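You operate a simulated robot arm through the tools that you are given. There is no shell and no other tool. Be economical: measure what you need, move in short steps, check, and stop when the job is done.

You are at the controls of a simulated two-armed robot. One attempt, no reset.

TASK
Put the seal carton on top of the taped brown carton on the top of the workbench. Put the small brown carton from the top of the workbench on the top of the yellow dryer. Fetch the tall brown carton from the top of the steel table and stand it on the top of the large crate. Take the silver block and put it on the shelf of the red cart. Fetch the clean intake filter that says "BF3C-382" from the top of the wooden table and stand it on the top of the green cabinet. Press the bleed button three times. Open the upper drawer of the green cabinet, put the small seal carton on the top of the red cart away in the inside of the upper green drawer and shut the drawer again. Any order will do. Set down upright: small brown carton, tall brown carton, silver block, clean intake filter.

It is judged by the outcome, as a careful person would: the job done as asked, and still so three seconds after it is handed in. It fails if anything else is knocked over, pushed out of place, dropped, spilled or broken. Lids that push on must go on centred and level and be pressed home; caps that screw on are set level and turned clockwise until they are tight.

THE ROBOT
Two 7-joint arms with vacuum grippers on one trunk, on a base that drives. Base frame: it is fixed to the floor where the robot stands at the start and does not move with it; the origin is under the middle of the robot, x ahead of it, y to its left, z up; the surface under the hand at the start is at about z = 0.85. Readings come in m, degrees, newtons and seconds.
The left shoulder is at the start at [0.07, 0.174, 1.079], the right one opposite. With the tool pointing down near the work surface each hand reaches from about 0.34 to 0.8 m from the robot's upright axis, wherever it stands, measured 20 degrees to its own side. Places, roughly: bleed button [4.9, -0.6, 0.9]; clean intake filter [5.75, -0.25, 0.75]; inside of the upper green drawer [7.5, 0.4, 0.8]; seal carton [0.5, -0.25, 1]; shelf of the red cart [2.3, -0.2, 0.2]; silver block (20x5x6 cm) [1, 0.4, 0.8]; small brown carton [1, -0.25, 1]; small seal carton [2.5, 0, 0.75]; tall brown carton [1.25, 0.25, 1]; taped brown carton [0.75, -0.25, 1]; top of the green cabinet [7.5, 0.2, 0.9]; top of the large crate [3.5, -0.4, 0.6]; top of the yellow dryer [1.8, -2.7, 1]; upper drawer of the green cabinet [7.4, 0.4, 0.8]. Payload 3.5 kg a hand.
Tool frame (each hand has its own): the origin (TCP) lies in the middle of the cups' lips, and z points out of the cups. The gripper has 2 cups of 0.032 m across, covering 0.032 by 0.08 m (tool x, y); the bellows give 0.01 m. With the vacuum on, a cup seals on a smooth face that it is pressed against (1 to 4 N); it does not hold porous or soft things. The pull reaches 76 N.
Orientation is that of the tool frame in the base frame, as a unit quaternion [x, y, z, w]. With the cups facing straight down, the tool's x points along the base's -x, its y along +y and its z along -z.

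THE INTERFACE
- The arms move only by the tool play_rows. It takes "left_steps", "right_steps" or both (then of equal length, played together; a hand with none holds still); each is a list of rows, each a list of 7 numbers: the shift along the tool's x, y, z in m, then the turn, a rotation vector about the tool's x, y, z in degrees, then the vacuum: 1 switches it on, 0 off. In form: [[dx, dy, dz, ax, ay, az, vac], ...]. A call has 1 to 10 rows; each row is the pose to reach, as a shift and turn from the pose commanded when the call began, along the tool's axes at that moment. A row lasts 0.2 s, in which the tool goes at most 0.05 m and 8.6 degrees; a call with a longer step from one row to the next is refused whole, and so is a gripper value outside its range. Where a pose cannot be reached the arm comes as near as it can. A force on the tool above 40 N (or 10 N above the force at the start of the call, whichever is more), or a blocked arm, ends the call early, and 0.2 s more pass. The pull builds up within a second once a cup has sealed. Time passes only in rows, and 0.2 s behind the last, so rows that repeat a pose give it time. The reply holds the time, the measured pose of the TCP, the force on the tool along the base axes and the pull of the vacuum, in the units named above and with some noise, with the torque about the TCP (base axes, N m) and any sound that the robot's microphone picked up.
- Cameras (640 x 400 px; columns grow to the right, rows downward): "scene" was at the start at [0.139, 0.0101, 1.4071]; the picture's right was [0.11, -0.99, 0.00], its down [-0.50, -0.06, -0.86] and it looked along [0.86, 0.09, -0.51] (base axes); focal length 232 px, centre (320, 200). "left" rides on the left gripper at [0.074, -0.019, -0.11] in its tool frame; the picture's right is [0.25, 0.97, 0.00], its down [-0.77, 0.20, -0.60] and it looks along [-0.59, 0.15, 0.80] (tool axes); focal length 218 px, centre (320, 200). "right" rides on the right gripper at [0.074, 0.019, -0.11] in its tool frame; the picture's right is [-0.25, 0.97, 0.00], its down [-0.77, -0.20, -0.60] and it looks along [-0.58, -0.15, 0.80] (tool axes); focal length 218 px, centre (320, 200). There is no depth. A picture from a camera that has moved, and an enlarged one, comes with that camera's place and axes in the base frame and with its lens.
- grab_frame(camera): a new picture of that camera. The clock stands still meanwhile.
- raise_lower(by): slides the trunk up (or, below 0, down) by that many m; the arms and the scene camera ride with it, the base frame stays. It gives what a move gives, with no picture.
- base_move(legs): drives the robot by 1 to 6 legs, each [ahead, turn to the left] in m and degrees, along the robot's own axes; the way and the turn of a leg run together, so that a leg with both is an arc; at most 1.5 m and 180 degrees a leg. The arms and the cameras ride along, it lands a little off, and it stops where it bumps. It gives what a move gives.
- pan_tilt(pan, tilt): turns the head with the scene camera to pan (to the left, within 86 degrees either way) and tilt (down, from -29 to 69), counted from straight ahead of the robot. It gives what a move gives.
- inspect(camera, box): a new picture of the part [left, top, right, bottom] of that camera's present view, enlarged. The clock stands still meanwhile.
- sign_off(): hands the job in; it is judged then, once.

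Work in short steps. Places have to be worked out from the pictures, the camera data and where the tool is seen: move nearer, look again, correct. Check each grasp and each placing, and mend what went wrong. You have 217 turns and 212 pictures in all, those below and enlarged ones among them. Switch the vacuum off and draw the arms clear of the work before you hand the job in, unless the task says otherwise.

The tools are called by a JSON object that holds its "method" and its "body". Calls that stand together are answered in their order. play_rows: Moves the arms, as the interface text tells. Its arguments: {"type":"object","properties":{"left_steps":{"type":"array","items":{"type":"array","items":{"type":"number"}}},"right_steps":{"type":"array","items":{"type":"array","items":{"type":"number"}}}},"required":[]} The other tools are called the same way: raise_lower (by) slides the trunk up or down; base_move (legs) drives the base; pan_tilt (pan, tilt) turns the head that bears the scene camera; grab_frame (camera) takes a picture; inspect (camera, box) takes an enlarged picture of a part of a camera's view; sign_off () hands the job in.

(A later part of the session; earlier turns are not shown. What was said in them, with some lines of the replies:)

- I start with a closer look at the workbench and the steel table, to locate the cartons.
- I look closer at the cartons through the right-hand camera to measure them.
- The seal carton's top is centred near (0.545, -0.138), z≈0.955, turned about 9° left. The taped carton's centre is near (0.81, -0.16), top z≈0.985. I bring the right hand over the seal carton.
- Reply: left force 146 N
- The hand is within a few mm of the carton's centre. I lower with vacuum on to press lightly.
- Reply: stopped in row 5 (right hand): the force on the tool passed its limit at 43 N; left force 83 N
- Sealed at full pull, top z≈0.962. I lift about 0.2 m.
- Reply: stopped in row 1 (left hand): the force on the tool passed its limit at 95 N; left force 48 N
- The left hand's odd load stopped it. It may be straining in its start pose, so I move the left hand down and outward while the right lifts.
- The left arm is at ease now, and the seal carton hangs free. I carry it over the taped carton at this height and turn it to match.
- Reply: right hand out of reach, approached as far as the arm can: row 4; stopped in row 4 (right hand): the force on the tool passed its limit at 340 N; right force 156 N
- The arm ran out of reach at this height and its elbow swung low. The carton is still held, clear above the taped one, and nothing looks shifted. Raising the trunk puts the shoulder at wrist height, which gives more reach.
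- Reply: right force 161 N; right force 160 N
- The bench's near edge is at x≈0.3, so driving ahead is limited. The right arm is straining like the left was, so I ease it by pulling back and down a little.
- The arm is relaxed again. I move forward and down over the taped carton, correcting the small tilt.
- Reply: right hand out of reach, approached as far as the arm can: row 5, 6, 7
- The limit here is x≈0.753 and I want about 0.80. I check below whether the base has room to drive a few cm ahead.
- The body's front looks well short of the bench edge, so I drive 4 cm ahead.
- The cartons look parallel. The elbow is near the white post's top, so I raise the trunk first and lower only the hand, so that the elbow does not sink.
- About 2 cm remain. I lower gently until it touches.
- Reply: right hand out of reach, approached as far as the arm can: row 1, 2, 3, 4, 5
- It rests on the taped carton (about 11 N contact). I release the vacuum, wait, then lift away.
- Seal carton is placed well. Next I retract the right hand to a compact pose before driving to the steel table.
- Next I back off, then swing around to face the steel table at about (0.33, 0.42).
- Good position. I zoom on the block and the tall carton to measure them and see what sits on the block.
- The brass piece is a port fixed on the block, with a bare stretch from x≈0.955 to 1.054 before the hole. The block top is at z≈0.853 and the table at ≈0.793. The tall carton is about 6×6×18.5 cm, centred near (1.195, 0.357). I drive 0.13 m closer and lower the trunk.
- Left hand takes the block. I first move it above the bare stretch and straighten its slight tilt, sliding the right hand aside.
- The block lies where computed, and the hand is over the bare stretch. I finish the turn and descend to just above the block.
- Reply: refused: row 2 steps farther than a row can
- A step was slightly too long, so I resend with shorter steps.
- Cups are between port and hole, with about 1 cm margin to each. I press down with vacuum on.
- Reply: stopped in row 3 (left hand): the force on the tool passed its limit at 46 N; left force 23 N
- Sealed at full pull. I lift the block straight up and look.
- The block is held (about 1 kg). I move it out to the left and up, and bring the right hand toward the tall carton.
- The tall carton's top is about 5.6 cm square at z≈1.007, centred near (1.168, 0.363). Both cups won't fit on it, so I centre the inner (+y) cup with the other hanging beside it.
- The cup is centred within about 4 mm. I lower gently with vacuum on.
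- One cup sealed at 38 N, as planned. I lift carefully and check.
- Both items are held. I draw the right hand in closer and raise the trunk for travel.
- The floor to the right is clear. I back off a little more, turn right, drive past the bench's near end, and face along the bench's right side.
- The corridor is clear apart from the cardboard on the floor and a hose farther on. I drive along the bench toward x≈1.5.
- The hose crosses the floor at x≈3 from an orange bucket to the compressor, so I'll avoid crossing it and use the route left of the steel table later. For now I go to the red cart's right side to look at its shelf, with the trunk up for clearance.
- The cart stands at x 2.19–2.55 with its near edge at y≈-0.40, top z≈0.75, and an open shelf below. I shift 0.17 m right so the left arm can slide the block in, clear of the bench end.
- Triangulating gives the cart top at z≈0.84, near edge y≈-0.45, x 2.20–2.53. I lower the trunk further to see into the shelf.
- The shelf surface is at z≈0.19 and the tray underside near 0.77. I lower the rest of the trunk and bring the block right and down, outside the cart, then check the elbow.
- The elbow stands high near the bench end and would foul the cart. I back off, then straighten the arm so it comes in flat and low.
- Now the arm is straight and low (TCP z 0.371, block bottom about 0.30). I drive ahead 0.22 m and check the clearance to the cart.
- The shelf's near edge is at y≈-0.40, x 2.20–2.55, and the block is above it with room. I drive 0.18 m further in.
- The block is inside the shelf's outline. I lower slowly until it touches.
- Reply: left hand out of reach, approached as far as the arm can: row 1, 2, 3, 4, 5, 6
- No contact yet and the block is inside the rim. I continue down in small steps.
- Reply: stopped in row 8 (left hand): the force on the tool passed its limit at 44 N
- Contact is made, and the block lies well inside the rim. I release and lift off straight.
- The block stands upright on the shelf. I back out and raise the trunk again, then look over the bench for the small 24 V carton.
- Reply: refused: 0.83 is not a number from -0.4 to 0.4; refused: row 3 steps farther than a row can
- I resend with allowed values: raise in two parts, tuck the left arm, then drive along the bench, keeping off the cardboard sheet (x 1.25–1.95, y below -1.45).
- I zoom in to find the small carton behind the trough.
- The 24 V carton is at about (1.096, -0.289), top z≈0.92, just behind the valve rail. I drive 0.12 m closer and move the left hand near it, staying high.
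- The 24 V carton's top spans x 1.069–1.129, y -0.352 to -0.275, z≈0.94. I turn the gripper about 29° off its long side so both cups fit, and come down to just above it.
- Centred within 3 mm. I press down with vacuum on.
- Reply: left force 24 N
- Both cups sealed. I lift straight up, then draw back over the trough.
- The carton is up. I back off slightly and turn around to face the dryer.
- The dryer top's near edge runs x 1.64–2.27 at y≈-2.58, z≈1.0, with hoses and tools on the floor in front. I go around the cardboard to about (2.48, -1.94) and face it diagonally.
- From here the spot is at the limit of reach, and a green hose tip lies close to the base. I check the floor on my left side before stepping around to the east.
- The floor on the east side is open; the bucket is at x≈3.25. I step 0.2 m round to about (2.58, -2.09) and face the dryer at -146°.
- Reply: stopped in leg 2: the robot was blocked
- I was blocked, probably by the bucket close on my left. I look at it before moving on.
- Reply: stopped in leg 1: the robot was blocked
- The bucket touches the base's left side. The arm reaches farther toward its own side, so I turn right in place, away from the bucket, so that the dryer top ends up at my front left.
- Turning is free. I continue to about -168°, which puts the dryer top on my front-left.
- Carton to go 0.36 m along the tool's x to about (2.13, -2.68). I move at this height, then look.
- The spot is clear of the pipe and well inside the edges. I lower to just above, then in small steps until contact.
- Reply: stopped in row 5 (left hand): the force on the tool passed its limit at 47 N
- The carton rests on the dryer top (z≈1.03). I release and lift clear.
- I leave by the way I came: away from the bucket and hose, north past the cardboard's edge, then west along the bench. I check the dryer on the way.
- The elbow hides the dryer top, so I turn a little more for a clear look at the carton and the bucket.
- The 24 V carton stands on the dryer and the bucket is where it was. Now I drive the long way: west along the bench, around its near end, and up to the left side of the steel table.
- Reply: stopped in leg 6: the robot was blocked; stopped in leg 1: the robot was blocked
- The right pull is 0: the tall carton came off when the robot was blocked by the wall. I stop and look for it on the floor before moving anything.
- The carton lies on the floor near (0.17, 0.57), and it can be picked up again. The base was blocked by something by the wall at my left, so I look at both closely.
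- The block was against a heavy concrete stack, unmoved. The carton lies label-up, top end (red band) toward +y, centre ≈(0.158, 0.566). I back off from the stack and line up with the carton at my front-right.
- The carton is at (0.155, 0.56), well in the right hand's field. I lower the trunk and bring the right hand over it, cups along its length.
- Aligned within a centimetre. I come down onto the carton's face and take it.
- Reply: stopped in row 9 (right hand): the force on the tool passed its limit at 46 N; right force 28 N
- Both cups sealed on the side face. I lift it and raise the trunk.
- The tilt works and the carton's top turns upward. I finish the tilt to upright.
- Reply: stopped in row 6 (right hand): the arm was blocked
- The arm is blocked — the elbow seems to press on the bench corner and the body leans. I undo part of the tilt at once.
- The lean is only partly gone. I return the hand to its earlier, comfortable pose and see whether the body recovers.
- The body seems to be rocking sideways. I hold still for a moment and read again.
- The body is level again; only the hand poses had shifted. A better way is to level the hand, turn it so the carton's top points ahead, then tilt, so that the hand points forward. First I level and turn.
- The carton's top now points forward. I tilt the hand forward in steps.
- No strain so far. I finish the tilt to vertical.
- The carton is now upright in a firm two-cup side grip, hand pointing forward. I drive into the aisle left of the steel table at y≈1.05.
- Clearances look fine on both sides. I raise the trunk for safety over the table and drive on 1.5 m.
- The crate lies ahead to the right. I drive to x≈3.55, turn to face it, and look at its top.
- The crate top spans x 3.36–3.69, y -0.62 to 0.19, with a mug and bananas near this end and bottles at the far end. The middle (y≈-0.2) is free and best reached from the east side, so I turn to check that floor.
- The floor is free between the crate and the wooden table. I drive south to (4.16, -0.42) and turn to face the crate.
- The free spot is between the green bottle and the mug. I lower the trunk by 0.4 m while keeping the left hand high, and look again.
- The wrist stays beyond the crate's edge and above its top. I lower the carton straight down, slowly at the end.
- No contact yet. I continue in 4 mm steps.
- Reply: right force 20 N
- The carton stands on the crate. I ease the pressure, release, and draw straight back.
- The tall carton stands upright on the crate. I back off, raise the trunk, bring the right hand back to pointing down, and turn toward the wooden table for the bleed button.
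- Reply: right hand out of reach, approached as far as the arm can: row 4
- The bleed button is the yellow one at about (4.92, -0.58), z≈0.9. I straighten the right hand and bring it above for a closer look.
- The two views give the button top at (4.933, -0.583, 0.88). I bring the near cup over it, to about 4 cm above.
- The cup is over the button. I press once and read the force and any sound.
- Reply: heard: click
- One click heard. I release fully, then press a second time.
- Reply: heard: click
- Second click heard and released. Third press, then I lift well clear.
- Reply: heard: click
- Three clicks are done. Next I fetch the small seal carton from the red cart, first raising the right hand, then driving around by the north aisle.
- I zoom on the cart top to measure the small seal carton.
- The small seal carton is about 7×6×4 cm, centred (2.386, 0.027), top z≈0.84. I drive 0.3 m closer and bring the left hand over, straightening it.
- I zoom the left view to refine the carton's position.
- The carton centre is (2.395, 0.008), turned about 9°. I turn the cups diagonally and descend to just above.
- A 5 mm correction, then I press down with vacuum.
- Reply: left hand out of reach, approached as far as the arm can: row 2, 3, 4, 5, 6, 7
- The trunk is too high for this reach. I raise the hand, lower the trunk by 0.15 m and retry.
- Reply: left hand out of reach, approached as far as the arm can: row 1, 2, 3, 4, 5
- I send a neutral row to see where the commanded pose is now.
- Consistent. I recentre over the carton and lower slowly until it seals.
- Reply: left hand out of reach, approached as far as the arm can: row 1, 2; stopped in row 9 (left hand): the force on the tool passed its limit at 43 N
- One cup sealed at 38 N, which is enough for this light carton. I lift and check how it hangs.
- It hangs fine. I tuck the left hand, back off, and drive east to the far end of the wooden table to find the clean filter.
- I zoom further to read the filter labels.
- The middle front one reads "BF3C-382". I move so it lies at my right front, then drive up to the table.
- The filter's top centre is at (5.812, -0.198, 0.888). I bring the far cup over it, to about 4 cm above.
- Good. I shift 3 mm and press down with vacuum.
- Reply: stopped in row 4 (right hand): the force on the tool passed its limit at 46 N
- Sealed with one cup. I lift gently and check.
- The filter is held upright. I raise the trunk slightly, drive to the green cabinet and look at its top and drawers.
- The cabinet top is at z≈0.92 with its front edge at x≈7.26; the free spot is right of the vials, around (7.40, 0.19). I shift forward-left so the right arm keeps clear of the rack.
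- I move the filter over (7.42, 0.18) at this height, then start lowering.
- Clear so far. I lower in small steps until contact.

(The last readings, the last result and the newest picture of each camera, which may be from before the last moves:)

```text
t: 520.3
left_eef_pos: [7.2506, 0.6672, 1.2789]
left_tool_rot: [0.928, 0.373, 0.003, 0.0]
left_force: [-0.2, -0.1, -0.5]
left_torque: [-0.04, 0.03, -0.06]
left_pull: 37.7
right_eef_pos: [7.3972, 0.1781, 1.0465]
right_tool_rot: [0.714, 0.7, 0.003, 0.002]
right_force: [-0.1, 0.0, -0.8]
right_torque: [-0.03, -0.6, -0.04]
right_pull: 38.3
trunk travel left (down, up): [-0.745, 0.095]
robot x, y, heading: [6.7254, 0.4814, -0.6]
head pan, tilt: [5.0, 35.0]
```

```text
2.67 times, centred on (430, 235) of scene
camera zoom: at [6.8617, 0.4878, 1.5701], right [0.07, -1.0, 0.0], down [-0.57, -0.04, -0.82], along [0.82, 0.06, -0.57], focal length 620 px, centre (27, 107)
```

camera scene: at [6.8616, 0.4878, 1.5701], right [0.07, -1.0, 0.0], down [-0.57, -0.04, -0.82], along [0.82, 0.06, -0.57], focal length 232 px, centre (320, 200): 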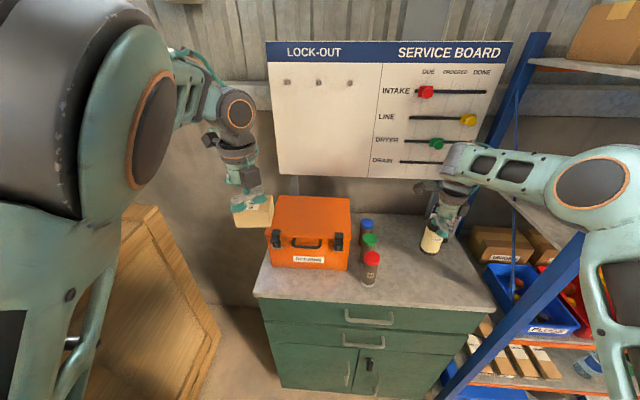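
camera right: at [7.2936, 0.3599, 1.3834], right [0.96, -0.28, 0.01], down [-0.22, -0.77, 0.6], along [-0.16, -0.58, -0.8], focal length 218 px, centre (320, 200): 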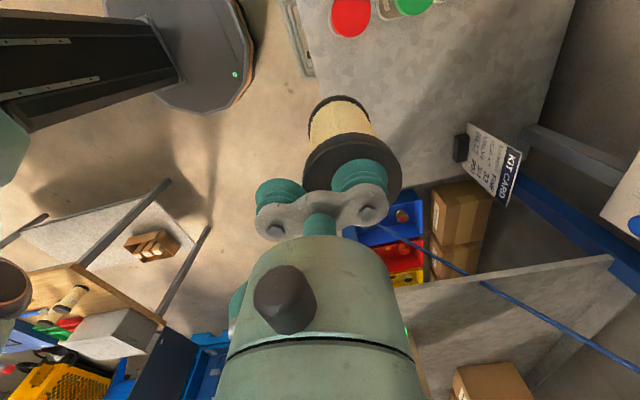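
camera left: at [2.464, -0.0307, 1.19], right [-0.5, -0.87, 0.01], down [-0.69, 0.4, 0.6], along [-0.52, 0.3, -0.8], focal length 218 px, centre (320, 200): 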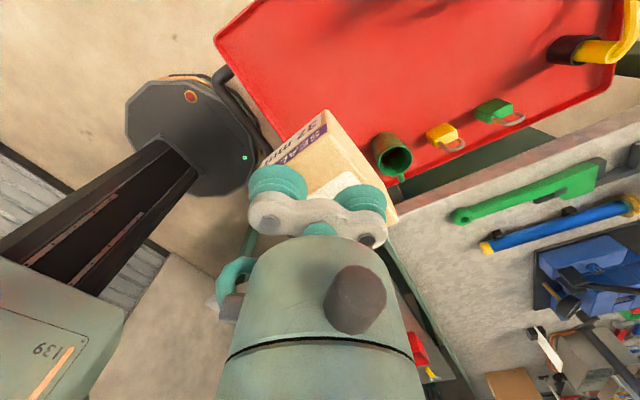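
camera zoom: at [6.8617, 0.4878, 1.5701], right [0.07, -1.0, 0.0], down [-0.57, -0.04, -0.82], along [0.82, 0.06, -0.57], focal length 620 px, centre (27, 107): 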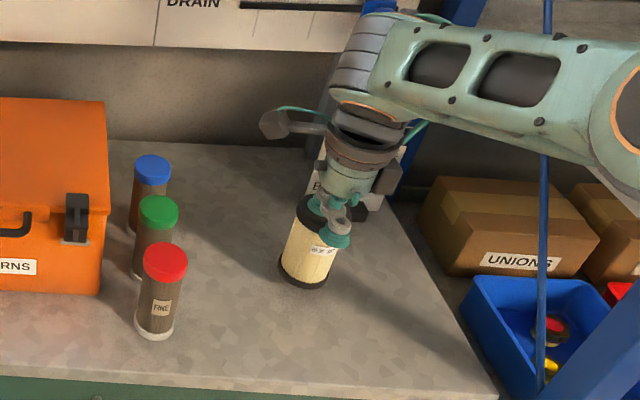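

Still no contact. I continue down slowly.

{"method": "play_rows", "body": {"right_steps": [[0, 0, 0.005, 0, 0, 0, 1], [0, 0, 0.01, 0, 0, 0, 1], [0, 0, 0.014, 0, 0, 0, 1], [0, 0, 0.018, 0, 0, 0, 1], [0, 0, 0.022, 0, 0, 0, 1], [0, 0, 0.026, 0, 0, 0, 1], [0, 0, 0.03, 0, 0, 0, 1], [0, 0, 0.034, 0, 0, 0, 1]]}}

```text
t: 522.1
left_eef_pos: [7.2466, 0.6668, 1.2821]
left_tool_rot: [0.928, 0.372, 0.004, 0.002]
left_force: [-0.3, -0.2, -0.2]
left_torque: [-0.03, 0.02, -0.05]
left_pull: 37.9
right_eef_pos: [7.3961, 0.1806, 1.0175]
right_tool_rot: [0.716, 0.698, 0.006, 0.005]
right_force: [4.4, -4.7, 33.5]
right_torque: [-0.13, -0.87, -0.06]
right_pull: 38.2
trunk travel left (down, up): [-0.745, 0.095]
robot x, y, heading: [6.7269, 0.4822, -0.9]
head pan, tilt: [5.0, 35.0]
```

Contact. I release and lift clear.

{"method": "play_rows", "body": {"right_steps": [[0, 0, -0.003, 0, 0, 0, 1], [0, 0, -0.003, 0, 0, 0, 0], [0, 0, -0.003, 0, 0, 0, 0], [0, 0, -0.003, 0, 0, 0, 0], [0, 0, -0.01, 0, 0, 0, 0], [0, 0, -0.04, 0, 0, 0, 0], [0, 0, -0.08, 0, 0, 0, 0], [0, -0.02, -0.12, 0, 0, 0, 0], [0, -0.06, -0.14, 0, 0, 0, 0], [0, -0.1, -0.15, 0, 0, 0, 0]]}}

{"method": "grab_frame", "body": {"camera": "scene"}}

```text
t: 524.3
left_eef_pos: [7.2481, 0.6664, 1.2815]
left_tool_rot: [0.928, 0.373, 0.003, 0.002]
left_force: [-0.3, 0.0, -0.7]
left_torque: [-0.05, -0.05, 0.0]
left_pull: 37.7
right_eef_pos: [7.2932, 0.1821, 1.1636]
right_tool_rot: [0.715, 0.699, 0.004, 0.003]
right_force: [-0.5, 0.4, 0.0]
right_torque: [0.02, -0.02, 0.0]
right_pull: 0.0
trunk travel left (down, up): [-0.745, 0.095]
robot x, y, heading: [6.7259, 0.4804, -0.7]
head pan, tilt: [5.0, 35.0]
```

```text
45 pictures are left
camera scene: at [6.859, 0.4872, 1.5703], right [0.07, -1.0, 0.0], down [-0.57, -0.04, -0.82], along [0.82, 0.06, -0.57], focal length 232 px, centre (320, 200)
```

scene: 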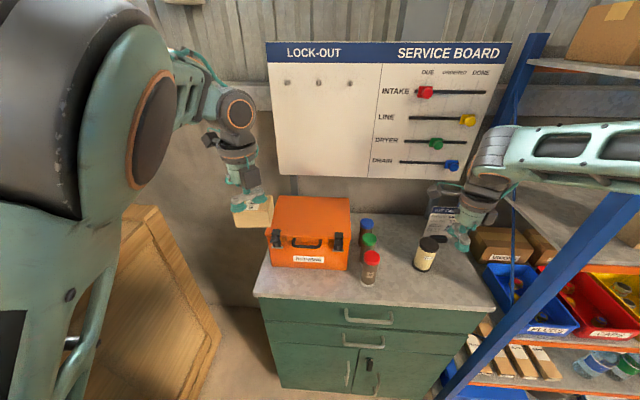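

The filter stands on the cabinet. Now the drawer: I back off 0.2 m, tilt the right hand to point forward, lower the trunk, and look at the drawer front.

{"method": "base_move", "body": {"legs": [[-0.2, 0]]}}

{"method": "play_rows", "body": {"right_steps": [[0, 0, 0, -8, 0, 0, 0], [0, 0, 0, -16, 0, 0, 0], [0, 0, 0, -24, 0, 0, 0], [0, 0, 0, -32, 0, 0, 0], [0, 0, 0, -40, 0, 0, 0], [0, 0, 0, -48, 0, 0, 0], [0, 0, 0, -56, 0, 0, 0], [0, 0, 0, -64, 0, 0, 0], [0, 0, 0, -72, 0, 0, 0], [0, 0, 0, -80, 0, 0, 0]]}}

{"method": "play_rows", "body": {"right_steps": [[0, 0, 0, -6, 0, 0, 0], [0, 0, 0, -10, 0, 0, 0], [0, 0, 0, -10, 0, 0, 0]]}}

{"method": "raise_lower", "body": {"by": -0.3}}

{"method": "pan_tilt", "body": {"pan": 0, "tilt": 30}}

{"method": "grab_frame", "body": {"camera": "scene"}}

```text
t: 525.9
left_eef_pos: [7.0553, 0.6704, 1.2795]
left_tool_rot: [0.928, 0.373, 0.002, 0.0]
left_force: [0.8, 0.0, -1.6]
left_torque: [-0.06, 0.0, -0.01]
left_pull: 37.8
right_eef_pos: [7.1009, 0.1839, 1.1624]
right_tool_rot: [0.715, 0.699, 0.002, 0.003]
right_force: [-0.5, 0.0, -1.0]
right_torque: [-0.03, 0.0, -0.02]
right_pull: 0.0
trunk travel left (down, up): [-0.745, 0.095]
robot x, y, heading: [6.5267, 0.4831, -0.7]
head pan, tilt: [5.0, 35.0]
```

```text
t: 528.1
left_eef_pos: [7.0534, 0.6664, 1.2799]
left_tool_rot: [0.928, 0.373, 0.003, 0.0]
left_force: [-0.2, -0.8, -1.2]
left_torque: [0.01, 0.03, -0.01]
left_pull: 38.1
right_eef_pos: [7.1005, 0.186, 1.1629]
right_tool_rot: [0.551, 0.541, 0.447, 0.451]
right_force: [0.6, -0.5, -0.7]
right_torque: [-0.01, 0.0, -0.01]
right_pull: 0.1
right hand out of reach, approached as far as the arm can: row 10
trunk travel left (down, up): [-0.745, 0.095]
robot x, y, heading: [6.5241, 0.4846, -0.6]
head pan, tilt: [5.0, 35.0]
```

```text
t: 528.9
left_eef_pos: [7.051, 0.6703, 1.2795]
left_tool_rot: [0.928, 0.373, 0.002, 0.002]
left_force: [-0.2, 0.6, -0.8]
left_torque: [-0.05, -0.04, -0.03]
left_pull: 37.7
right_eef_pos: [7.0982, 0.1897, 1.1635]
right_tool_rot: [0.504, 0.492, 0.496, 0.508]
right_force: [-1.5, 0.4, 1.0]
right_torque: [0.01, 0.02, 0.0]
right_pull: 0.1
right hand out of reach, approached as far as the arm can: row 1
trunk travel left (down, up): [-0.745, 0.095]
robot x, y, heading: [6.5241, 0.4844, -0.9]
head pan, tilt: [5.0, 35.0]
```

```text
t: 531.9
left_eef_pos: [7.0519, 0.6703, 0.9802]
left_tool_rot: [0.928, 0.373, 0.003, 0.001]
left_force: [-0.4, -0.3, -0.7]
left_torque: [-0.07, -0.01, 0.01]
left_pull: 37.7
right_eef_pos: [7.0998, 0.1907, 0.8645]
right_tool_rot: [0.503, 0.492, 0.496, 0.508]
right_force: [-0.4, -0.5, -0.9]
right_torque: [-0.01, 0.0, -0.01]
right_pull: 0.2
trunk travel left (down, up): [-0.445, 0.395]
robot x, y, heading: [6.5293, 0.4834, -0.7]
head pan, tilt: [5.0, 35.0]
```

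```text
t: 532.5
left_eef_pos: [7.0522, 0.6706, 0.9805]
left_tool_rot: [0.928, 0.373, 0.002, 0.001]
left_force: [-0.5, -0.4, -0.2]
left_torque: [-0.04, -0.04, -0.03]
left_pull: 38.0
right_eef_pos: [7.1, 0.1903, 0.8631]
right_tool_rot: [0.504, 0.492, 0.496, 0.508]
right_force: [-1.2, 0.2, 0.5]
right_torque: [-0.01, -0.01, -0.02]
right_pull: 0.0
trunk travel left (down, up): [-0.445, 0.395]
robot x, y, heading: [6.5292, 0.4824, -0.5]
head pan, tilt: [0.0, 30.0]
```

```text
44 pictures are left
camera scene: at [6.6663, 0.4826, 1.2778], right [-0.01, -1.0, 0.0], down [-0.5, 0.01, -0.87], along [0.87, -0.01, -0.5], focal length 232 px, centre (320, 200)
```

scene: 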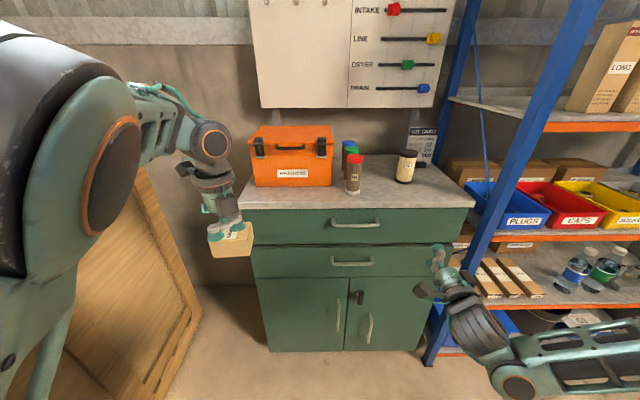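

The upper drawer front spans z 0.73–0.87, y -0.03 to 0.70, with the handle at y≈0.36. I'll grip at y≈0.19, z≈0.79, beside the handle. I drive 0.1 m forward, lower the hand, and approach with vacuum on.

{"method": "base_move", "body": {"legs": [[0.1, 0]]}}

{"method": "play_rows", "body": {"right_steps": [[0, -0.035, 0, 0, 0, 0, 0], [0, -0.07, 0, 0, 0, 0, 0], [0, -0.07, 0.03, 0, 0, 0, 1], [0, -0.07, 0.045, 0, 0, 0, 1], [0, -0.07, 0.055, 0, 0, 0, 1], [0, -0.07, 0.063, 0, 0, 0, 1], [0, -0.07, 0.07, 0, 0, 0, 1], [0, -0.07, 0.076, 0, 0, 0, 1]]}}

{"method": "grab_frame", "body": {"camera": "right"}}

```text
t: 533.7
left_eef_pos: [7.1526, 0.6687, 0.9797]
left_tool_rot: [0.928, 0.372, 0.002, 0.002]
left_force: [0.4, 0.8, -0.5]
left_torque: [-0.03, 0.03, -0.02]
left_pull: 38.0
right_eef_pos: [7.2, 0.1878, 0.8632]
right_tool_rot: [0.504, 0.493, 0.496, 0.508]
right_force: [1.2, 0.1, -0.1]
right_torque: [-0.01, -0.03, -0.01]
right_pull: 0.0
trunk travel left (down, up): [-0.445, 0.395]
robot x, y, heading: [6.6267, 0.4836, -0.6]
head pan, tilt: [0.0, 30.0]
```

```text
t: 535.5
left_eef_pos: [7.1518, 0.669, 0.9786]
left_tool_rot: [0.927, 0.374, 0.003, 0.001]
left_force: [0.2, -0.2, -0.7]
left_torque: [-0.03, -0.03, -0.04]
left_pull: 37.5
right_eef_pos: [7.2762, 0.186, 0.7953]
right_tool_rot: [0.504, 0.492, 0.496, 0.508]
right_force: [4.3, -3.5, 3.2]
right_torque: [-0.37, 0.68, 0.66]
right_pull: 75.6
trunk travel left (down, up): [-0.445, 0.395]
robot x, y, heading: [6.6245, 0.4829, -0.7]
head pan, tilt: [0.0, 30.0]
```

```text
43 pictures are left
camera right: at [7.1675, 0.2623, 0.8127], right [-0.01, -0.25, 0.97], down [-0.62, -0.76, -0.21], along [0.78, -0.6, -0.15], focal length 218 px, centre (320, 200)
```

right: 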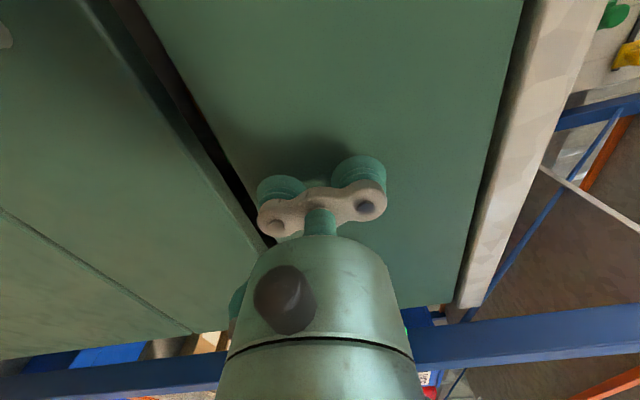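

Sealed at full pull on the upper drawer front. I pull it open by backing the base 0.2 m.

{"method": "base_move", "body": {"legs": [[-0.2, 0]]}}

{"method": "grab_frame", "body": {"camera": "scene"}}

```text
t: 537.1
left_eef_pos: [6.951, 0.67, 0.9809]
left_tool_rot: [0.927, 0.374, 0.004, -0.001]
left_force: [-0.3, 0.5, -0.3]
left_torque: [-0.04, -0.04, -0.04]
left_pull: 37.7
right_eef_pos: [7.0757, 0.189, 0.794]
right_tool_rot: [0.504, 0.491, 0.498, 0.507]
right_force: [1.7, -28.9, 4.2]
right_torque: [0.43, -0.25, 0.28]
right_pull: 75.8
trunk travel left (down, up): [-0.445, 0.395]
robot x, y, heading: [6.4232, 0.4853, -0.8]
head pan, tilt: [0.0, 30.0]
```

```text
42 pictures are left
camera scene: at [6.565, 0.4794, 1.278], right [-0.01, -1.0, 0.0], down [-0.5, 0.01, -0.87], along [0.87, -0.01, -0.5], focal length 232 px, centre (320, 200)
```

scene: 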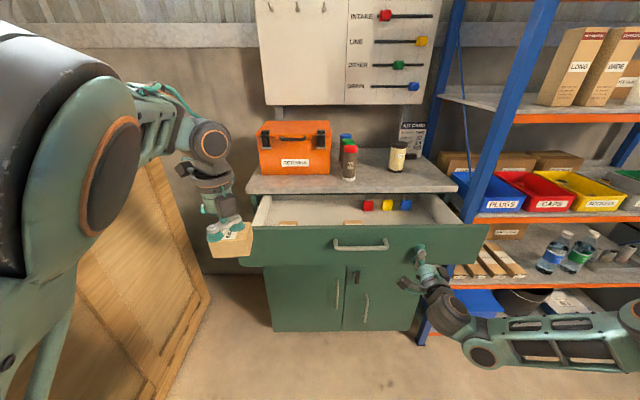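

The drawer is open 0.2 m. I keep the right hand attached to steady it, and zoom inside to choose a free spot.

{"method": "inspect", "body": {"camera": "scene", "box": [190, 120, 470, 270]}}

{"method": "grab_frame", "body": {"camera": "left"}}

```text
2.29 times, centred on (330, 195) of scene
camera zoom: at [6.565, 0.4794, 1.278], right [-0.01, -1.0, 0.0], down [-0.5, 0.01, -0.87], along [0.87, -0.01, -0.5], focal length 531 px, centre (297, 211)
```

zoom: 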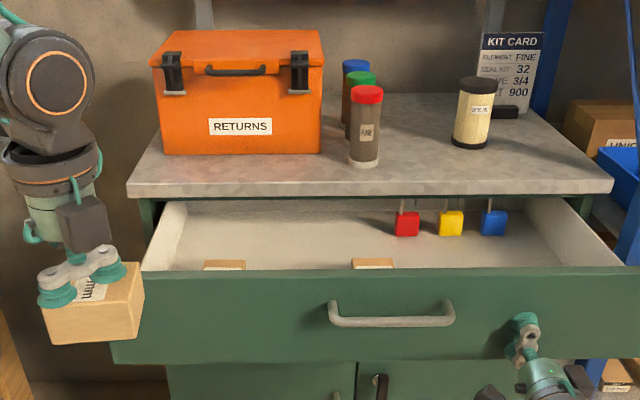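

```text
40 pictures are left
camera left: at [6.9899, 0.7347, 1.091], right [0.85, -0.52, 0.0], down [-0.42, -0.68, 0.6], along [-0.31, -0.51, -0.8], focal length 218 px, centre (320, 200)
```

left: 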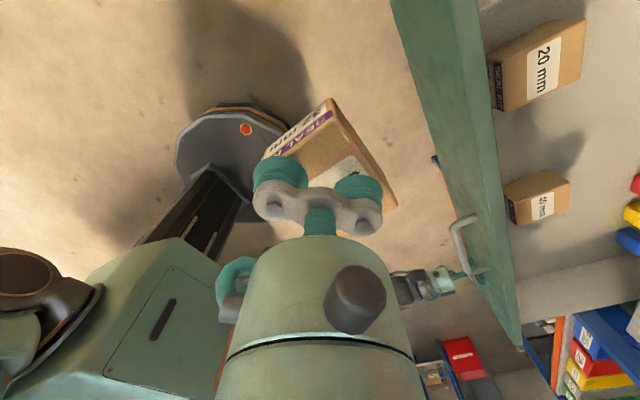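

The cartons "20 mm" and "45 mm" stand at y≈0.58 and 0.33, leaving a gap around (7.18, 0.455) for ours. To get reach I release the right hand, draw it back, and drive 0.1 m closer.

{"method": "play_rows", "body": {"right_steps": [[0, 0, 0, 0, 0, 0, 0], [0, 0, 0, 0, 0, 0, 0], [0, 0, 0, 0, 0, 0, 0], [0, 0, -0.01, 0, 0, 0, 0], [0, 0, -0.05, 0, 0, 0, 0], [0, 0, -0.09, 0, 0, 0, 0], [0, 0, -0.12, 0, 0, 0, 0], [0, 0, -0.15, 0, 0, 0, 0], [0, 0, -0.15, 0, 0, 0, 0]]}}

{"method": "base_move", "body": {"legs": [[0.1, 0]]}}

{"method": "grab_frame", "body": {"camera": "scene"}}

```text
t: 539.1
left_eef_pos: [6.9526, 0.6728, 0.9797]
left_tool_rot: [0.927, 0.375, 0.002, 0.001]
left_force: [1.0, -0.3, -0.2]
left_torque: [-0.05, -0.01, -0.02]
left_pull: 37.2
right_eef_pos: [6.9269, 0.1939, 0.7924]
right_tool_rot: [0.502, 0.494, 0.498, 0.506]
right_force: [0.6, 1.4, -0.2]
right_torque: [-0.03, 0.01, -0.02]
right_pull: 0.0
trunk travel left (down, up): [-0.445, 0.395]
robot x, y, heading: [6.4272, 0.4842, -0.6]
head pan, tilt: [0.0, 30.0]
```

```text
t: 540.2
left_eef_pos: [7.0529, 0.6691, 0.9801]
left_tool_rot: [0.927, 0.374, 0.002, 0.002]
left_force: [0.6, 0.6, -0.3]
left_torque: [-0.05, 0.05, 0.04]
left_pull: 38.2
right_eef_pos: [7.0246, 0.1901, 0.7925]
right_tool_rot: [0.504, 0.492, 0.496, 0.507]
right_force: [-0.9, 0.6, -0.6]
right_torque: [0.01, -0.01, 0.0]
right_pull: 0.1
trunk travel left (down, up): [-0.445, 0.395]
robot x, y, heading: [6.5224, 0.4852, -0.7]
head pan, tilt: [0.0, 30.0]
```

```text
39 pictures are left
camera scene: at [6.6673, 0.4824, 1.2777], right [-0.01, -1.0, 0.0], down [-0.5, 0.01, -0.87], along [0.87, -0.01, -0.5], focal length 232 px, centre (320, 200)
```

scene: 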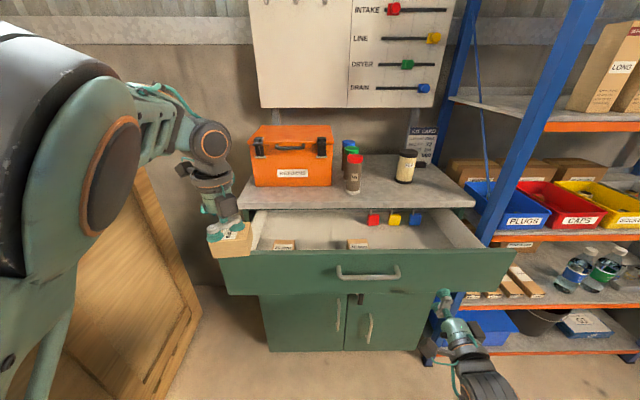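

I carry the carton over the gap at (7.17, 0.47), still above the drawer, and look down.

{"method": "play_rows", "body": {"left_steps": [[-0.01, 0.04, 0, 0, 0, 0, 1], [-0.02, 0.08, 0, 0, 0, 0, 1], [-0.03, 0.12, 0, 0, 0, 0, 1], [-0.04, 0.165, 0, 0, 0, 0, 1], [-0.0537, 0.205, 0, 0, 0, 0, 1], [-0.0537, 0.2244, 0, 0, 0, 0, 1], [-0.0537, 0.2244, 0.03, 0, 0, 0, 1], [-0.0537, 0.2244, 0.06, 0, 0, 0, 1], [-0.0537, 0.2244, 0.06, 0, 0, 0, 1]]}}

{"method": "grab_frame", "body": {"camera": "left"}}

{"method": "inspect", "body": {"camera": "scene", "box": [200, 150, 500, 310]}}

```text
t: 542.2
left_eef_pos: [7.1703, 0.4715, 0.9204]
left_tool_rot: [0.928, 0.373, 0.002, 0.002]
left_force: [0.0, 0.2, -1.1]
left_torque: [-0.07, -0.02, -0.02]
left_pull: 37.5
right_eef_pos: [7.0242, 0.1915, 0.7935]
right_tool_rot: [0.504, 0.492, 0.497, 0.507]
right_force: [0.5, -0.1, 0.2]
right_torque: [0.02, -0.01, 0.01]
right_pull: 0.0
trunk travel left (down, up): [-0.445, 0.395]
robot x, y, heading: [6.526, 0.4856, -0.8]
head pan, tilt: [0.0, 30.0]
```

```text
38 pictures are left
camera left: at [7.2095, 0.5374, 1.0304], right [0.85, -0.52, 0.0], down [-0.42, -0.68, 0.6], along [-0.31, -0.52, -0.8], focal length 218 px, centre (320, 200)
```

left: 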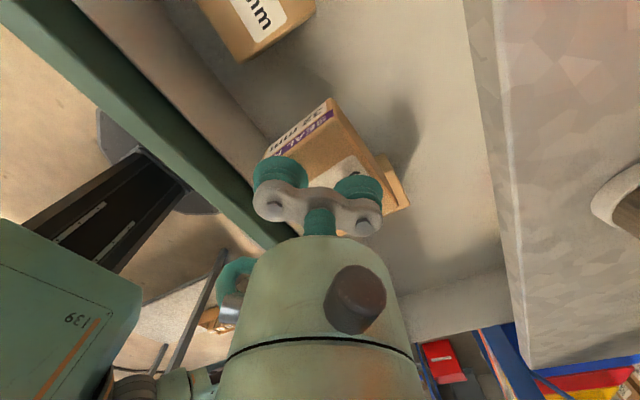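

```text
2.13 times, centred on (350, 230) of scene
camera zoom: at [6.6655, 0.4826, 1.2779], right [-0.01, -1.0, 0.0], down [-0.5, 0.01, -0.87], along [0.87, -0.01, -0.5], focal length 496 px, centre (256, 136)
```

zoom: 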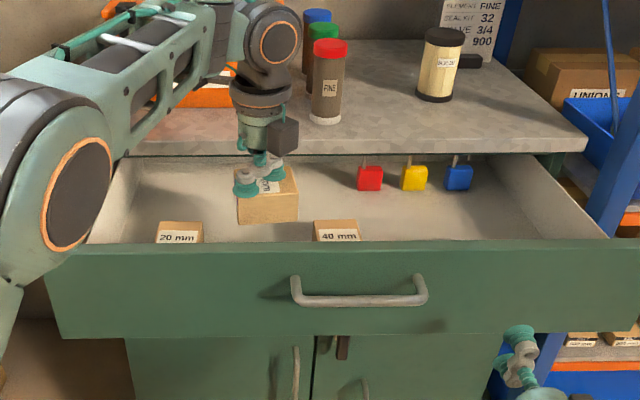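

The gap runs from y≈0.404 to 0.559, so I shift 1 cm to its middle (0.482) and lower slowly.

{"method": "play_rows", "body": {"left_steps": [[0.007, -0.0072, 0.02, 0, 0, 0, 1], [0.007, -0.0072, 0.05, 0, 0, 0, 1], [0.007, -0.0072, 0.075, 0, 0, 0, 1], [0.007, -0.0072, 0.09, 0, 0, 0, 1], [0.007, -0.0072, 0.098, 0, 0, 0, 1], [0.007, -0.0072, 0.105, 0, 0, 0, 1], [0.007, -0.0072, 0.111, 0, 0, 0, 1], [0.007, -0.0072, 0.117, 0, 0, 0, 1], [0.007, -0.0072, 0.123, 0, 0, 0, 1]]}}

{"method": "grab_frame", "body": {"camera": "left"}}

```text
t: 544.0
left_eef_pos: [7.1759, 0.4933, 0.8103]
left_tool_rot: [0.923, 0.385, 0.004, 0.007]
left_force: [2.4, -0.5, 23.2]
left_torque: [0.02, 0.14, -0.26]
left_pull: 37.7
right_eef_pos: [7.0237, 0.1917, 0.7937]
right_tool_rot: [0.503, 0.491, 0.498, 0.508]
right_force: [-0.9, 0.7, 0.0]
right_torque: [0.0, -0.03, 0.0]
right_pull: 0.0
trunk travel left (down, up): [-0.445, 0.395]
robot x, y, heading: [6.5256, 0.4833, -0.5]
head pan, tilt: [0.0, 30.0]
stopped in row 8 (left hand): the force on the tool passed its limit at 43 N (the readings are from after the stop); the commanded pose is now the measured one
```

```text
36 pictures are left
camera left: at [7.2122, 0.5608, 0.9192], right [0.87, -0.5, 0.01], down [-0.41, -0.68, 0.61], along [-0.29, -0.53, -0.8], focal length 218 px, centre (320, 200)
```

left: 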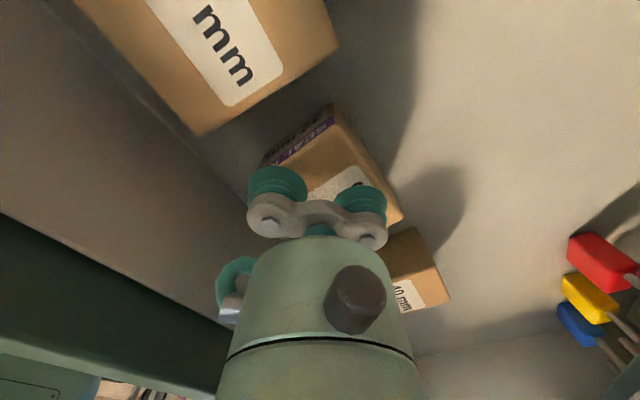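

It rests on the drawer floor between the two cartons. I release and lift straight out.

{"method": "play_rows", "body": {"left_steps": [[0, 0, -0.002, 0, 0, 0, 0], [0, 0, -0.002, 0, 0, 0, 0], [0, 0, -0.002, 0, 0, 0, 0], [0, 0, -0.002, 0, 0, 0, 0], [0, 0, -0.012, 0, 0, 0, 0], [0, 0, -0.04, 0, 0, 0, 0], [0, 0, -0.08, 0, 0, 0, 0], [0, 0, -0.12, 0, 0, 0, 0], [0, 0, -0.16, 0, 0, 0, 0], [0, 0, -0.2, 0, 0, 0, 0]]}}

{"method": "play_rows", "body": {"left_steps": [[0.0, -0.04, 0, 0, 0, 0, 0], [0.0, -0.08, 0, 0, 0, 0, 0], [0.0, -0.12, 0, 0, 0, 0, 0], [0.0, -0.16, 0, 0, 0, 0, 0], [0.0, -0.2, 0, 0, 0, 0, 0], [0.0, -0.24, 0, 0, 0, 0, 0]]}}

{"method": "grab_frame", "body": {"camera": "scene"}}

```text
t: 546.2
left_eef_pos: [7.1762, 0.4932, 1.008]
left_tool_rot: [0.923, 0.384, 0.002, 0.004]
left_force: [0.6, -0.5, 0.4]
left_torque: [-0.02, -0.02, 0.01]
left_pull: 0.1
right_eef_pos: [7.0255, 0.1913, 0.7931]
right_tool_rot: [0.503, 0.492, 0.498, 0.507]
right_force: [0.4, -0.1, 0.0]
right_torque: [-0.03, 0.01, -0.01]
right_pull: 0.2
trunk travel left (down, up): [-0.445, 0.395]
robot x, y, heading: [6.5246, 0.485, -0.4]
head pan, tilt: [0.0, 30.0]
```

```text
t: 547.6
left_eef_pos: [7.0045, 0.6673, 1.0038]
left_tool_rot: [0.922, 0.387, -0.004, 0.011]
left_force: [0.7, 0.2, 0.6]
left_torque: [0.0, -0.03, 0.02]
left_pull: 0.0
right_eef_pos: [7.0243, 0.1918, 0.7938]
right_tool_rot: [0.503, 0.492, 0.497, 0.507]
right_force: [0.2, -1.1, 0.0]
right_torque: [-0.06, -0.03, -0.05]
right_pull: 0.1
trunk travel left (down, up): [-0.445, 0.395]
robot x, y, heading: [6.5246, 0.4837, -0.4]
head pan, tilt: [0.0, 30.0]
```

```text
35 pictures are left
camera scene: at [6.6649, 0.4836, 1.278], right [-0.01, -1.0, 0.0], down [-0.5, 0.0, -0.87], along [0.87, -0.01, -0.5], focal length 232 px, centre (320, 200)
```

scene: 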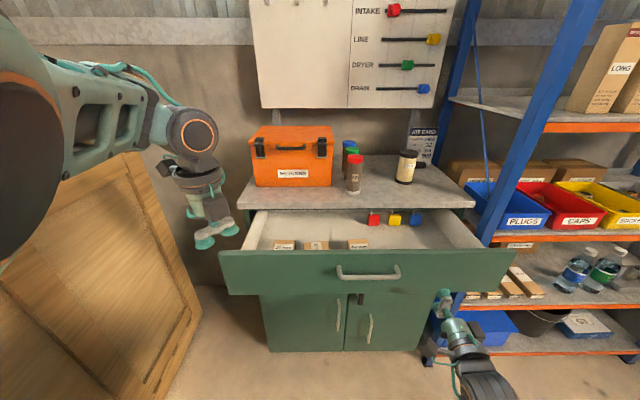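

The carton lies neatly in the gap. I lift the left hand clear, then push the drawer shut with the right hand by driving forward.

{"method": "play_rows", "body": {"left_steps": [[-0.02, -0.02, -0.03, 0, 0, 0, 0], [-0.04, -0.04, -0.06, 0, 0, 0, 0], [-0.06, -0.06, -0.1, 0, 0, 0, 0], [-0.07, -0.07, -0.14, 0, 0, 0, 0], [-0.07, -0.07, -0.18, 0, 0, 0, 0], [-0.07, -0.07, -0.22, 0, 0, 0, 0]]}}

{"method": "base_move", "body": {"legs": [[0.22, 0]]}}

{"method": "grab_frame", "body": {"camera": "scene"}}

```text
t: 549.0
left_eef_pos: [6.9101, 0.647, 1.2206]
left_tool_rot: [0.923, 0.384, 0.004, 0.002]
left_force: [0.0, -1.9, 0.6]
left_torque: [0.16, -0.03, -0.01]
left_pull: 0.0
left hand out of reach, approached as far as the arm can: row 2, 3, 4, 6
right_eef_pos: [7.0223, 0.186, 0.7927]
right_tool_rot: [0.506, 0.489, 0.499, 0.506]
right_force: [-0.4, -0.8, -0.3]
right_torque: [-0.02, -0.02, 0.07]
right_pull: 0.0
trunk travel left (down, up): [-0.445, 0.395]
robot x, y, heading: [6.5279, 0.4854, -0.5]
head pan, tilt: [0.0, 30.0]
```

```text
t: 550.7
left_eef_pos: [7.1324, 0.6529, 1.2176]
left_tool_rot: [0.924, 0.383, 0.0, 0.004]
left_force: [0.5, 0.2, 0.1]
left_torque: [0.02, 0.02, -0.01]
left_pull: 0.1
right_eef_pos: [7.2435, 0.1888, 0.7929]
right_tool_rot: [0.504, 0.492, 0.496, 0.507]
right_force: [-0.2, -0.3, -0.7]
right_torque: [-0.01, -0.04, 0.0]
right_pull: 0.0
trunk travel left (down, up): [-0.445, 0.395]
robot x, y, heading: [6.7448, 0.4806, -0.7]
head pan, tilt: [0.0, 30.0]
```

```text
34 pictures are left
camera scene: at [6.8842, 0.4802, 1.2777], right [-0.01, -1.0, 0.0], down [-0.5, 0.01, -0.87], along [0.87, -0.01, -0.5], focal length 232 px, centre (320, 200)
```

scene: 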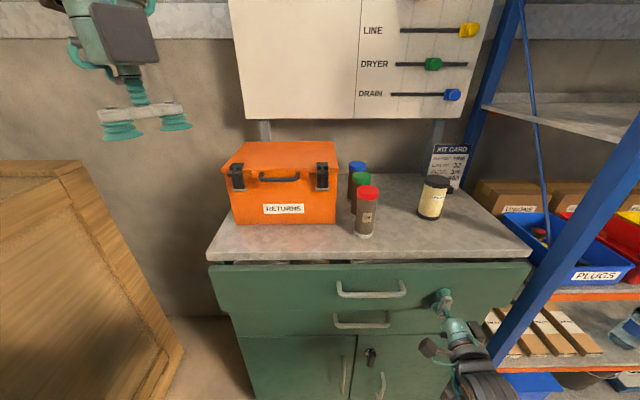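

Nearly shut. I push the rest with the hand until it seats.

{"method": "play_rows", "body": {"right_steps": [[0, 0, 0.012, 0, 0, 0, 0], [0, 0, 0.022, 0, 0, 0, 0], [0, 0, 0.03, 0, 0, 0, 0], [0, 0, 0.036, 0, 0, 0, 0], [0, 0, 0.042, 0, 0, 0, 0], [0, 0, 0.047, 0, 0, 0, 0], [0, 0, 0.052, 0, 0, 0, 0]]}}

{"method": "inspect", "body": {"camera": "scene", "box": [190, 220, 550, 360]}}

```text
t: 552.3
left_eef_pos: [7.1271, 0.6523, 1.2182]
left_tool_rot: [0.924, 0.382, 0.002, 0.005]
left_force: [-0.3, -0.1, -1.3]
left_torque: [0.0, 0.02, -0.01]
left_pull: 0.0
right_eef_pos: [7.2895, 0.1865, 0.7931]
right_tool_rot: [0.503, 0.494, 0.496, 0.507]
right_force: [-40.5, 2.7, -9.5]
right_torque: [-0.34, -0.23, -0.06]
right_pull: 0.0
trunk travel left (down, up): [-0.445, 0.395]
robot x, y, heading: [6.7433, 0.4797, -0.8]
head pan, tilt: [0.0, 30.0]
```

```text
1.78 times, centred on (370, 290) of scene
camera zoom: at [6.8784, 0.4801, 1.2781], right [-0.01, -1.0, 0.0], down [-0.5, 0.01, -0.87], along [0.87, -0.01, -0.5], focal length 413 px, centre (231, 40)
```

zoom: 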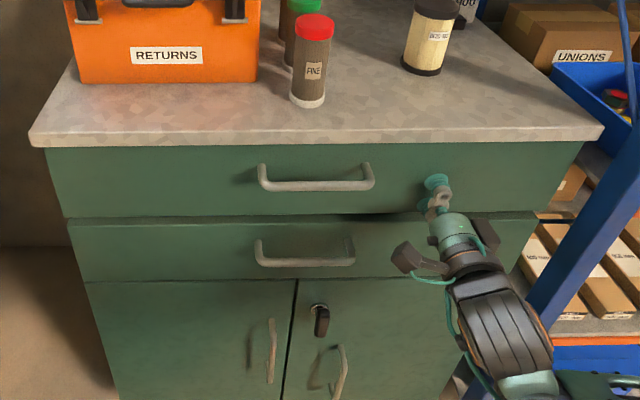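

The drawer is shut flush. I withdraw the right hand and back away, then check it stays closed.

{"method": "play_rows", "body": {"right_steps": [[0, 0, -0.01, 0, 0, 0, 0], [0, 0, -0.03, 0, 0, 0, 0], [0, 0, -0.06, 0, 0, 0, 0], [0, 0, -0.09, 0, 0, 0, 0]]}}

{"method": "base_move", "body": {"legs": [[-0.35, 0]]}}

{"method": "grab_frame", "body": {"camera": "scene"}}

```text
t: 553.3
left_eef_pos: [7.1314, 0.6513, 1.2161]
left_tool_rot: [0.923, 0.384, 0.0, 0.004]
left_force: [-0.5, -0.3, 0.1]
left_torque: [-0.04, 0.0, 0.01]
left_pull: 0.1
right_eef_pos: [7.2184, 0.1877, 0.7818]
right_tool_rot: [0.504, 0.492, 0.497, 0.507]
right_force: [-0.9, -0.2, -0.6]
right_torque: [-0.01, 0.01, -0.04]
right_pull: 0.2
right hand out of reach, approached as far as the arm can: row 4
trunk travel left (down, up): [-0.445, 0.395]
robot x, y, heading: [6.7421, 0.4819, -0.5]
head pan, tilt: [0.0, 30.0]
```

```text
t: 555.6
left_eef_pos: [6.7765, 0.6564, 1.2169]
left_tool_rot: [0.924, 0.383, 0.002, 0.005]
left_force: [0.7, 0.7, 0.8]
left_torque: [0.01, -0.02, -0.01]
left_pull: 0.0
right_eef_pos: [6.8643, 0.192, 0.7823]
right_tool_rot: [0.504, 0.492, 0.497, 0.507]
right_force: [0.2, 0.2, 0.5]
right_torque: [0.0, -0.02, -0.01]
right_pull: 0.0
trunk travel left (down, up): [-0.445, 0.395]
robot x, y, heading: [6.3895, 0.4873, -0.6]
head pan, tilt: [0.0, 30.0]
```

```text
32 pictures are left
camera scene: at [6.529, 0.4841, 1.278], right [-0.01, -1.0, 0.0], down [-0.5, 0.01, -0.87], along [0.87, -0.01, -0.5], focal length 232 px, centre (320, 200)
```

scene: 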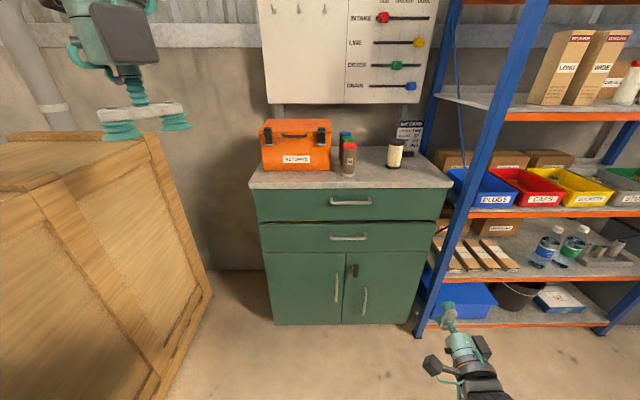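

All tasks show as done: the seal carton is stacked, the 24 V carton is on the dryer, the tall carton is on the crate, the block is on the cart shelf, and the filter is on the cabinet. The bleed button clicked three times and the small seal carton is in the shut drawer. Vacuum is off and the arms are clear, so I hand in.

{"method": "sign_off", "body": {}}

```text
The job is handed in.
```

I completed all seven jobs and handed the work in, but I dropped the tall brown carton once on the way.

- **Tall brown carton:** it came off the gripper when the robot was blocked by a concrete stack at the left wall. I picked it up off the floor and stood it upright on the crate. I did not inspect it closely for damage.
- **Bumps:** the base touched the concrete stack, and it was also blocked beside the tool bucket near the dryer. Both looked unmoved in the pictures, within a few centimetres.
- **Last checks:** I confirmed the filter and the closed drawer after backing away from the cabinet. The other items I last saw standing right after I set them down, or in passing.
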